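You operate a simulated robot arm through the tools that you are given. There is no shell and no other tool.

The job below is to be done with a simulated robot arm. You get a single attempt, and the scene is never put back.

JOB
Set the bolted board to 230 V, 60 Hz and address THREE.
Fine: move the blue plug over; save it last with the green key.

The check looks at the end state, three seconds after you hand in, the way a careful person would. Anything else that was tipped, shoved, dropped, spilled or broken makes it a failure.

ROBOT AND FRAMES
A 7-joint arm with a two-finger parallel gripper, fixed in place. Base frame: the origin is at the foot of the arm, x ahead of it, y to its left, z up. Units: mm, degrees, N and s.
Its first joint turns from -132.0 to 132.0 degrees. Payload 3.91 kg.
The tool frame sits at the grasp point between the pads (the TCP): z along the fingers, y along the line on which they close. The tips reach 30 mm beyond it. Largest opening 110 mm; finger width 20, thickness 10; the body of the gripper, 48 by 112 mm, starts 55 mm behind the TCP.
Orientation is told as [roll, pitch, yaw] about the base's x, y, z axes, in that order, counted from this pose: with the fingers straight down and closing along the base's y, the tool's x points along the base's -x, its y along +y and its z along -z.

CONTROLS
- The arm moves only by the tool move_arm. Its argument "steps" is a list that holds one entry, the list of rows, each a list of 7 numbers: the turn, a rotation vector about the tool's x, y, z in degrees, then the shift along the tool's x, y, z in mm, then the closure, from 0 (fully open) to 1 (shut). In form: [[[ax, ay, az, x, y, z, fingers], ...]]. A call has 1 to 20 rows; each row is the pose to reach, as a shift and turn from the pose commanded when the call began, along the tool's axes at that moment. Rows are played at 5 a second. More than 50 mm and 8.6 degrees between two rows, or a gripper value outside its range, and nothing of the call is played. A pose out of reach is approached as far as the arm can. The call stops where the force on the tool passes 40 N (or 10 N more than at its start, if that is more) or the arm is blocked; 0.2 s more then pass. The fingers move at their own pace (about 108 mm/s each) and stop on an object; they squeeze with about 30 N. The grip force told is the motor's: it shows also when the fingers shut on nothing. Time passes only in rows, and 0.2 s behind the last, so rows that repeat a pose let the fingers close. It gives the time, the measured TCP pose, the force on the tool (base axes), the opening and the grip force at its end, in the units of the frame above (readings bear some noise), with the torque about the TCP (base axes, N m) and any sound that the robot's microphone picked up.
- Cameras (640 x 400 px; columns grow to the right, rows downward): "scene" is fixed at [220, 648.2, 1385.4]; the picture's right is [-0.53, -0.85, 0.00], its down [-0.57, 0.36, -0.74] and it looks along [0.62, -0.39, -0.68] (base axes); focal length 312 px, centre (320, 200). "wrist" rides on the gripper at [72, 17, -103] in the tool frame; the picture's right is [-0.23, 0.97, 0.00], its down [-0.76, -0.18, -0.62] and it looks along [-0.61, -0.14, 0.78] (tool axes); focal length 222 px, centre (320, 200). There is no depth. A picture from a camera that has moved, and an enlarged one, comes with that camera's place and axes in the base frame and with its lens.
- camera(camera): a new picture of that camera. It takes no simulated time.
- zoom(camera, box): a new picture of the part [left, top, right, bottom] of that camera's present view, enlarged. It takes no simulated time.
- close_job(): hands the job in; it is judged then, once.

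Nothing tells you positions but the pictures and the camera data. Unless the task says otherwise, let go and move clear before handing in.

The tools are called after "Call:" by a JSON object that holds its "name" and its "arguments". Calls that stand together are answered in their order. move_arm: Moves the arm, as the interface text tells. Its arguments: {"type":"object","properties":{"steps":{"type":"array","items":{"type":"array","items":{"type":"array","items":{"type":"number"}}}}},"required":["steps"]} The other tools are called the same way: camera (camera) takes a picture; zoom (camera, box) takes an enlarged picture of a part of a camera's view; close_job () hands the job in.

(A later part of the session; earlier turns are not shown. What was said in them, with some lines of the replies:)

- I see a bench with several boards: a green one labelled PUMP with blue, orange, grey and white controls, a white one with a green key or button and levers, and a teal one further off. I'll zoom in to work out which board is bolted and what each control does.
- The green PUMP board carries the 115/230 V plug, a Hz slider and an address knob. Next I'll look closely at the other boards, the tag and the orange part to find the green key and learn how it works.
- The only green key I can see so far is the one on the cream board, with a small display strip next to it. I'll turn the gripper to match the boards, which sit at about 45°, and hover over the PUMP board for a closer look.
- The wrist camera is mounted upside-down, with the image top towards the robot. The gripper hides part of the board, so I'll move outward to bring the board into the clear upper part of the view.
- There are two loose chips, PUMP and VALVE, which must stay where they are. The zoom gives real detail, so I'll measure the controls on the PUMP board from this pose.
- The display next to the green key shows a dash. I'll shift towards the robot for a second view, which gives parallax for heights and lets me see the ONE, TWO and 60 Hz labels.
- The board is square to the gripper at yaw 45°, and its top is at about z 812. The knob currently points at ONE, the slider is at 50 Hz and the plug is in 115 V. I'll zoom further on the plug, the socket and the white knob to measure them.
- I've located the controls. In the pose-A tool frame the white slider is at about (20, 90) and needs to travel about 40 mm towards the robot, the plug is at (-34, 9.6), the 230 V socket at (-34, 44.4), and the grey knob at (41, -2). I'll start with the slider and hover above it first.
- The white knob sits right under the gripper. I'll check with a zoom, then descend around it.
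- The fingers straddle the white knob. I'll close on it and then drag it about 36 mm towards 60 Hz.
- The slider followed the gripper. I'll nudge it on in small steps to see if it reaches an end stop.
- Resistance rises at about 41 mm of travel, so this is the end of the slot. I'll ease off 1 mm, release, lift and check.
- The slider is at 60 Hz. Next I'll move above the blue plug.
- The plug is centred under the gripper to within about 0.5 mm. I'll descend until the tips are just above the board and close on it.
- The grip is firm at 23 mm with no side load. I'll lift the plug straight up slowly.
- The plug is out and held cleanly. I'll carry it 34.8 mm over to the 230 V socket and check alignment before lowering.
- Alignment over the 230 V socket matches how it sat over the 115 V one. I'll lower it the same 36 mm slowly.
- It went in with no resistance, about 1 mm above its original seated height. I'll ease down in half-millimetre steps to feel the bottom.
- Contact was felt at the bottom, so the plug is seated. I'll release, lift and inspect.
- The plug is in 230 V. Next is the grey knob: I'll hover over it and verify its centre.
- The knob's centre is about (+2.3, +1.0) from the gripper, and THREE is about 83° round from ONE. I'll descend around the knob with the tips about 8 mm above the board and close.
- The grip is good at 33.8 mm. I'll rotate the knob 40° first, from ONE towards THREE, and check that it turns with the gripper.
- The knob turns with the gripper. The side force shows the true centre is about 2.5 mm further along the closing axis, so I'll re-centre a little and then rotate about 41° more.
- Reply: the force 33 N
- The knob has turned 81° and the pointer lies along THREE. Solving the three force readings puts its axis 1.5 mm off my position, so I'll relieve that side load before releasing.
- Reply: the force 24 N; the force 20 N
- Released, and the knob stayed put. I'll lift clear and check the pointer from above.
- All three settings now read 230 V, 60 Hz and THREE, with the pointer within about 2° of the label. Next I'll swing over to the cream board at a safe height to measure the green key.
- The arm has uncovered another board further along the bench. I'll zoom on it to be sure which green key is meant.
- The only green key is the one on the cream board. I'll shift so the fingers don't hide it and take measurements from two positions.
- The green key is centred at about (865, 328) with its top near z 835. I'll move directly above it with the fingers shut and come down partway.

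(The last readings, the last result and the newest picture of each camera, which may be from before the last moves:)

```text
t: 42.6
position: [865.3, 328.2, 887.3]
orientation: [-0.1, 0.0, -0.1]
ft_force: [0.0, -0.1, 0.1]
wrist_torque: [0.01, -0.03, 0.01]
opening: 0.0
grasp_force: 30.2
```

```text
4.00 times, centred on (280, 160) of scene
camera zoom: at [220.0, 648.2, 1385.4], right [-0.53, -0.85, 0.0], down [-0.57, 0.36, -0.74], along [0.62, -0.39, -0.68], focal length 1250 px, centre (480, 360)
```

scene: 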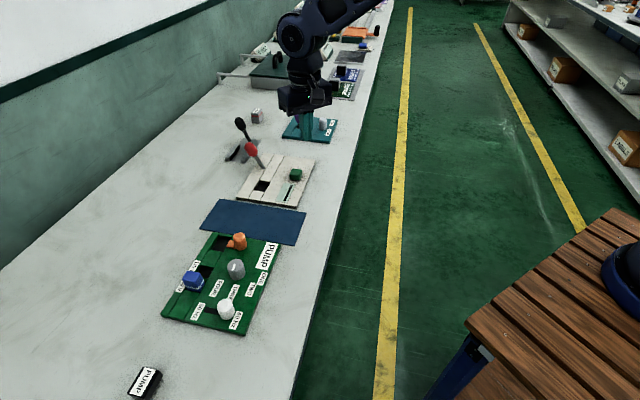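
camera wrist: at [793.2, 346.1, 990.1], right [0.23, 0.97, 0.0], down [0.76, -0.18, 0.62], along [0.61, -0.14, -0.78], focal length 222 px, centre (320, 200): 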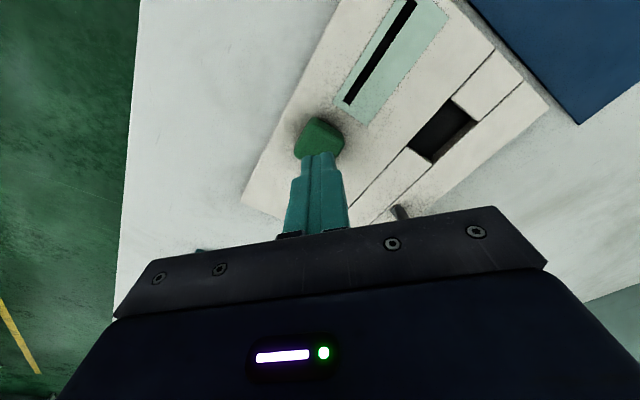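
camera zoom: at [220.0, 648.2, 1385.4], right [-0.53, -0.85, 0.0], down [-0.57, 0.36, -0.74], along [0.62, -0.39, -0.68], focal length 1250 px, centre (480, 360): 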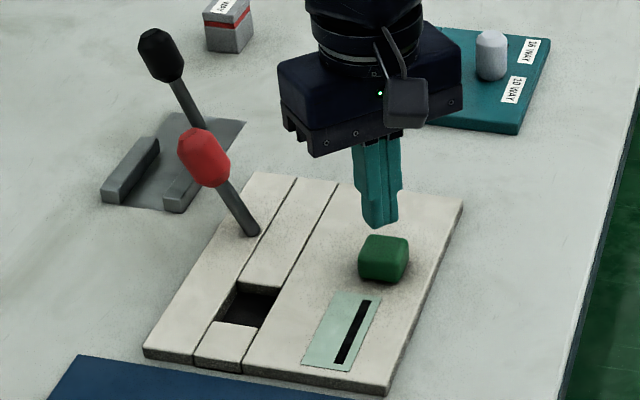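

The tips are right over the key. I'll descend slowly until I feel it.

Call:
{"name": "move_arm", "arguments": {"steps": [[[0, 0, 0, 0, 0, 5, 1.0], [0, 0, 0, 0, 0, 10, 1.0], [0, 0, 0, 0, 0, 14, 1.0], [0, 0, 0, 0, 0, 17, 1.0], [0, 0, 0, 0, 0, 18, 1.0]]]}}

Call:
{"name": "zoom", "arguments": {"camera": "wrist", "box": [260, 90, 420, 190]}}

Call:
{"name": "zoom", "arguments": {"camera": "scene", "box": [260, 130, 330, 190]}}

```text
t: 43.8
position: [866.2, 328.2, 869.1]
orientation: [0.0, 0.0, 0.0]
ft_force: [0.1, -0.4, -0.4]
wrist_torque: [-0.04, 0.0, -0.01]
opening: 0.0
grasp_force: 29.7
```

```text
4.00 times, centred on (340, 140) of wrist
camera zoom: at [793.6, 346.0, 971.6], right [0.23, 0.97, 0.0], down [0.76, -0.18, 0.62], along [0.61, -0.14, -0.78], focal length 888 px, centre (240, 440)
```

zoom: 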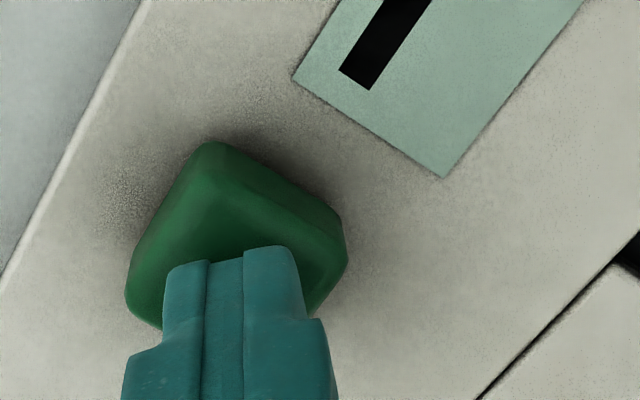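

```text
6.67 times, centred on (295, 160) of scene
camera zoom: at [220.0, 648.2, 1385.4], right [-0.53, -0.85, 0.0], down [-0.57, 0.36, -0.74], along [0.62, -0.39, -0.68], focal length 2083 px, centre (487, 467)
```

zoom: 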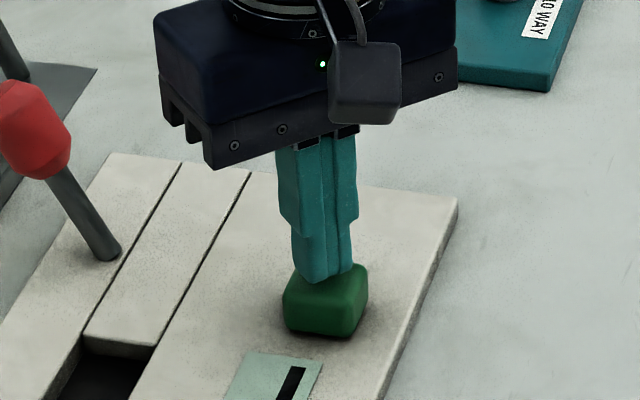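

Call:
{"name": "move_arm", "arguments": {"steps": [[[0, 0, 0, 0, 0, 1, 1.0], [0, 0, 0, 0, 0, 2, 1.0], [0, 0, 0, 0, 0, 3, 1.0], [0, 0, 0, 0, 0, 4, 1.0], [0, 0, 0, 0, 0, 5, 1.0], [0, 0, 0, 0, 0, 5, 1.0]]]}}

```text
t: 45.2
position: [865.9, 328.8, 864.8]
orientation: [0.0, 0.0, 0.0]
ft_force: [0.4, 0.2, 1.1]
wrist_torque: [0.0, 0.01, -0.02]
opening: 0.0
grasp_force: 30.1
```

Call:
{"name": "zoom", "arguments": {"camera": "scene", "box": [260, 130, 330, 190]}}

Call:
{"name": "move_arm", "arguments": {"steps": [[[0, 0, 0, 0, 0, 1, 1.0], [0, 0, 0, 0, 0, 2, 1.0], [0, 0, 0, 0, 0, 2, 1.0]]]}}

```text
6.67 times, centred on (295, 160) of scene
camera zoom: at [220.0, 648.2, 1385.4], right [-0.53, -0.85, 0.0], down [-0.57, 0.36, -0.74], along [0.62, -0.39, -0.68], focal length 2083 px, centre (487, 467)
```

zoom: 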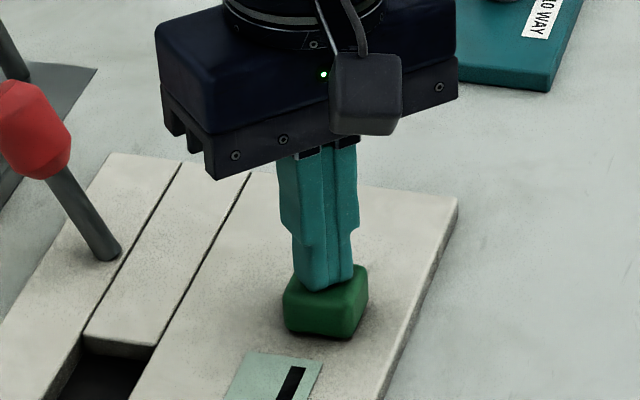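

```text
t: 46.0
position: [865.8, 327.9, 863.1]
orientation: [0.1, -0.1, -0.1]
ft_force: [0.0, 0.6, 1.2]
wrist_torque: [0.01, -0.02, 0.0]
opening: 0.1
grasp_force: 30.4
```

Call:
{"name": "move_arm", "arguments": {"steps": [[[0, 0, 0, 0, 0, 1, 1.0], [0, 0, 0, 0, 0, 2, 1.0], [0, 0, 0, 0, 0, 3, 1.0], [0, 0, 0, 0, 0, 3, 1.0]]]}}

Call:
{"name": "zoom", "arguments": {"camera": "scene", "box": [260, 130, 330, 190]}}

Call:
{"name": "zoom", "arguments": {"camera": "wrist", "box": [260, 60, 460, 190]}}

```text
t: 47.0
position: [865.0, 328.7, 858.9]
orientation: [0.0, 0.0, 0.0]
ft_force: [0.6, -0.8, 3.2]
wrist_torque: [0.01, -0.07, -0.01]
opening: 0.2
grasp_force: 30.0
heard: click
```

```text
6.67 times, centred on (295, 160) of scene
camera zoom: at [220.0, 648.2, 1385.4], right [-0.53, -0.85, 0.0], down [-0.57, 0.36, -0.74], along [0.62, -0.39, -0.68], focal length 2083 px, centre (487, 467)
```

zoom: 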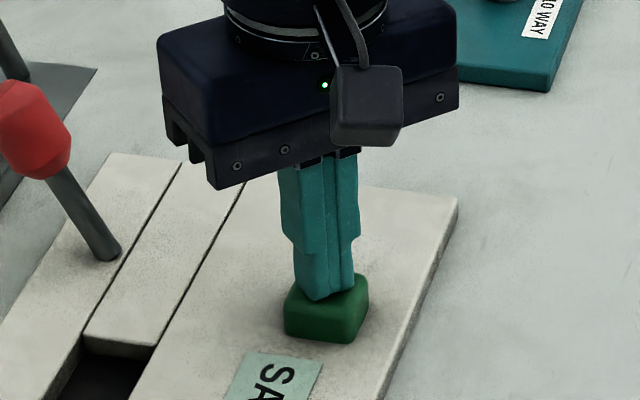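

```text
3.08 times, centred on (360, 125) of wrist
camera zoom: at [793.4, 345.7, 962.2], right [0.23, 0.97, 0.0], down [0.76, -0.18, 0.62], along [0.61, -0.14, -0.78], focal length 684 px, centre (197, 431)
```

zoom: 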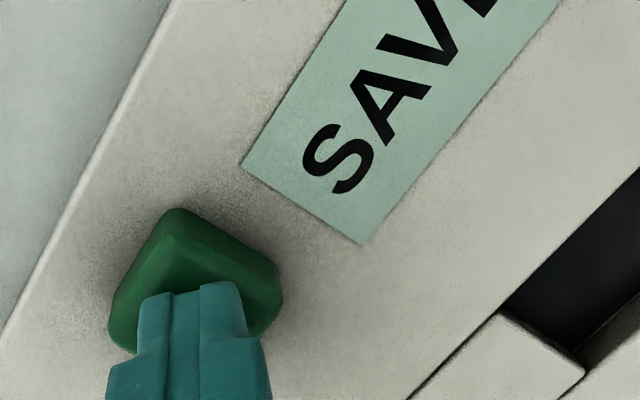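

It clicked and the display now reads "SAV…". I'll lift straight up off the key and read the display in full.

Call:
{"name": "move_arm", "arguments": {"steps": [[[0, 0, 0, 0, 0, -5, 1.0], [0, 0, 0, 0, 0, -20, 1.0], [0, 0, 0, 0, 0, -50, 1.0], [0, 0, 0, 0, 0, -90, 1.0], [0, 0, 0, 15, -15, -130, 1.0], [0, 0, 0, 30, -30, -150, 1.0], [0, 0, 0, 30, -30, -150, 1.0]]]}}

Call:
{"name": "camera", "arguments": {"camera": "scene"}}

Call:
{"name": "zoom", "arguments": {"camera": "scene", "box": [230, 110, 330, 210]}}

Call:
{"name": "zoom", "arguments": {"camera": "scene", "box": [150, 220, 300, 345]}}

Call:
{"name": "camera", "arguments": {"camera": "wrist"}}

```text
t: 48.6
position: [835.5, 298.1, 1009.8]
orientation: [0.0, 0.0, 0.0]
ft_force: [0.2, 0.7, -0.3]
wrist_torque: [-0.01, 0.01, 0.03]
opening: 0.2
grasp_force: 30.4
```

```text
taken
```

scene: 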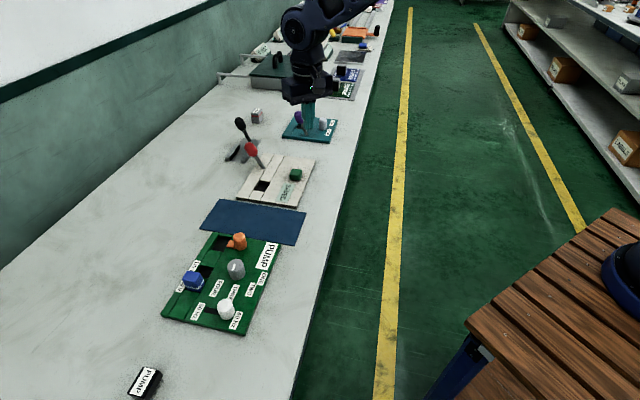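

```text
4.00 times, centred on (280, 160) of scene
camera zoom: at [220.0, 648.2, 1385.4], right [-0.53, -0.85, 0.0], down [-0.57, 0.36, -0.74], along [0.62, -0.39, -0.68], focal length 1250 px, centre (480, 360)
```

zoom: 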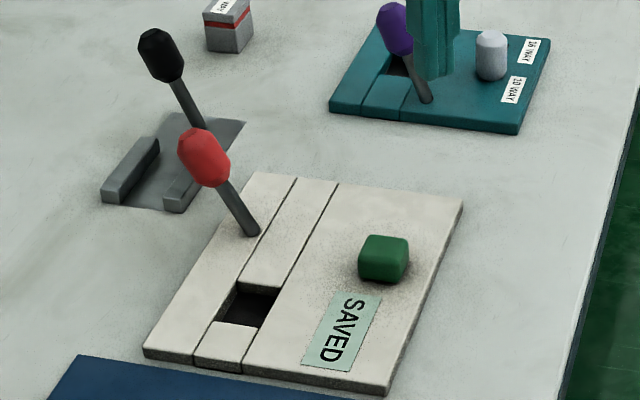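

```text
3.20 times, centred on (225, 282) of scene
camera zoom: at [220.0, 648.2, 1385.4], right [-0.53, -0.85, 0.0], down [-0.57, 0.36, -0.74], along [0.62, -0.39, -0.68], focal length 1000 px, centre (624, -64)
```

zoom: 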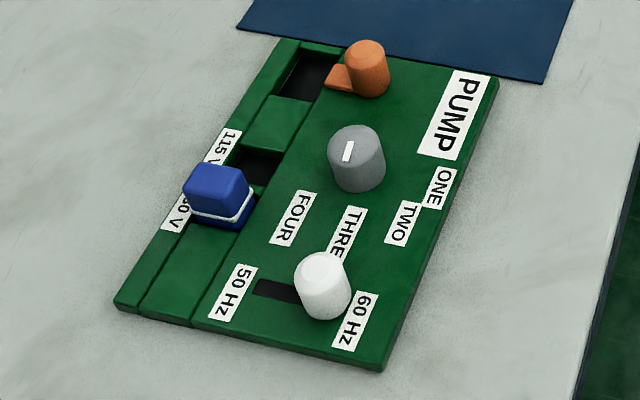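

```text
taken
camera wrist: at [763.8, 315.7, 1112.1], right [0.23, 0.97, 0.0], down [0.76, -0.18, 0.62], along [0.61, -0.14, -0.78], focal length 222 px, centre (320, 200)
```

wrist: 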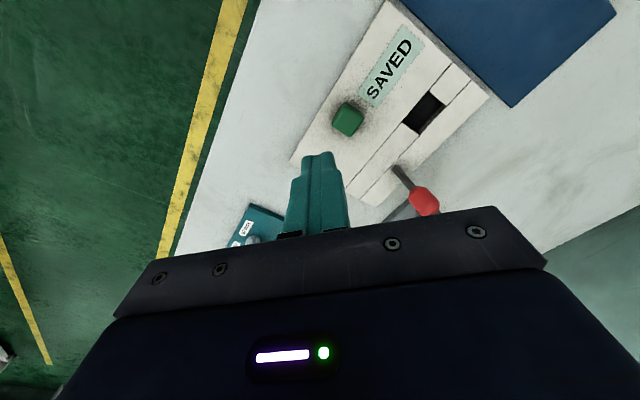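

The display reads SAVED, and the gripper is empty and clear. One last check of the plug's seating and the loose items before handing in.

Call:
{"name": "zoom", "arguments": {"camera": "scene", "box": [165, 255, 230, 300]}}

Call:
{"name": "zoom", "arguments": {"camera": "scene", "box": [110, 350, 190, 400]}}

```text
8.89 times, centred on (198, 278) of scene
camera zoom: at [220.0, 648.2, 1385.4], right [-0.53, -0.85, 0.0], down [-0.57, 0.36, -0.74], along [0.62, -0.39, -0.68], focal length 2778 px, centre (1409, -489)
```

zoom: 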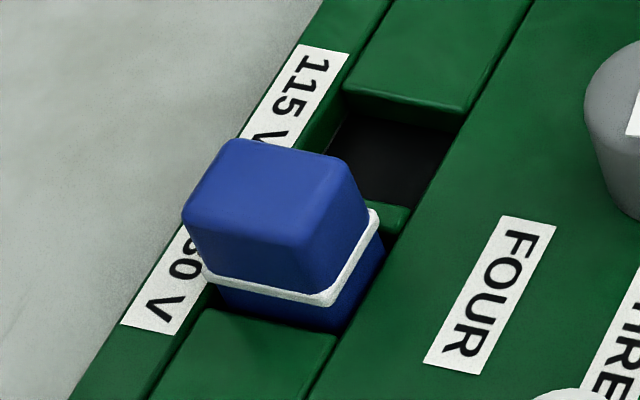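

```text
8.00 times, centred on (150, 375) of scene
camera zoom: at [220.0, 648.2, 1385.4], right [-0.53, -0.85, 0.0], down [-0.57, 0.36, -0.74], along [0.62, -0.39, -0.68], focal length 2500 px, centre (1680, -1200)
```

zoom: 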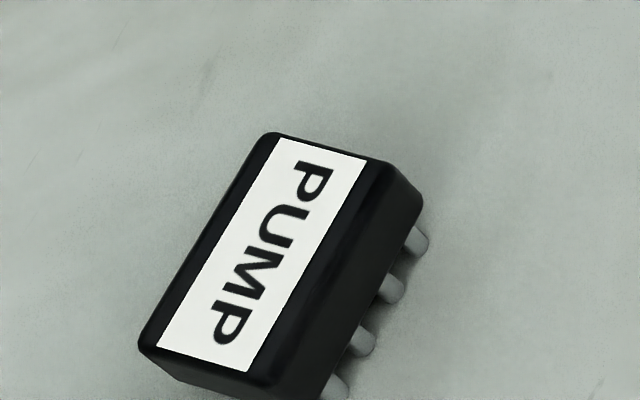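

The plug sits upright in 230 V at its original depth, the slider is at 60 Hz and the knob points at THREE. The display shows SAVED and the loose items I checked are undisturbed, so I'm handing in.

Call:
{"name": "close_job", "arguments": {}}

```text
The job is handed in.
```

I set the PUMP board to 230 V, 60 Hz and address THREE, saved it last with the green key, and handed the job in.

- **Voltage:** the blue plug came out of the 115 V socket and went into the 230 V one. I felt it touch bottom, and it sits at about its original depth.
- **Frequency:** the white slider is at the 60 Hz end of its slot.
- **Address:** the grey knob turned about 81° from ONE, and its pointer is within about 2° of the THREE label. I felt no detent there, so the position is judged by eye and measurement.
- **Save:** I used the green key on the cream board, the only green key I could find. It clicked when pressed, and the display next to it changed from a dash to SAVED.

None of the other boards or loose items looked moved in the final pictures. The gripper was empty and lifted clear before I handed in.
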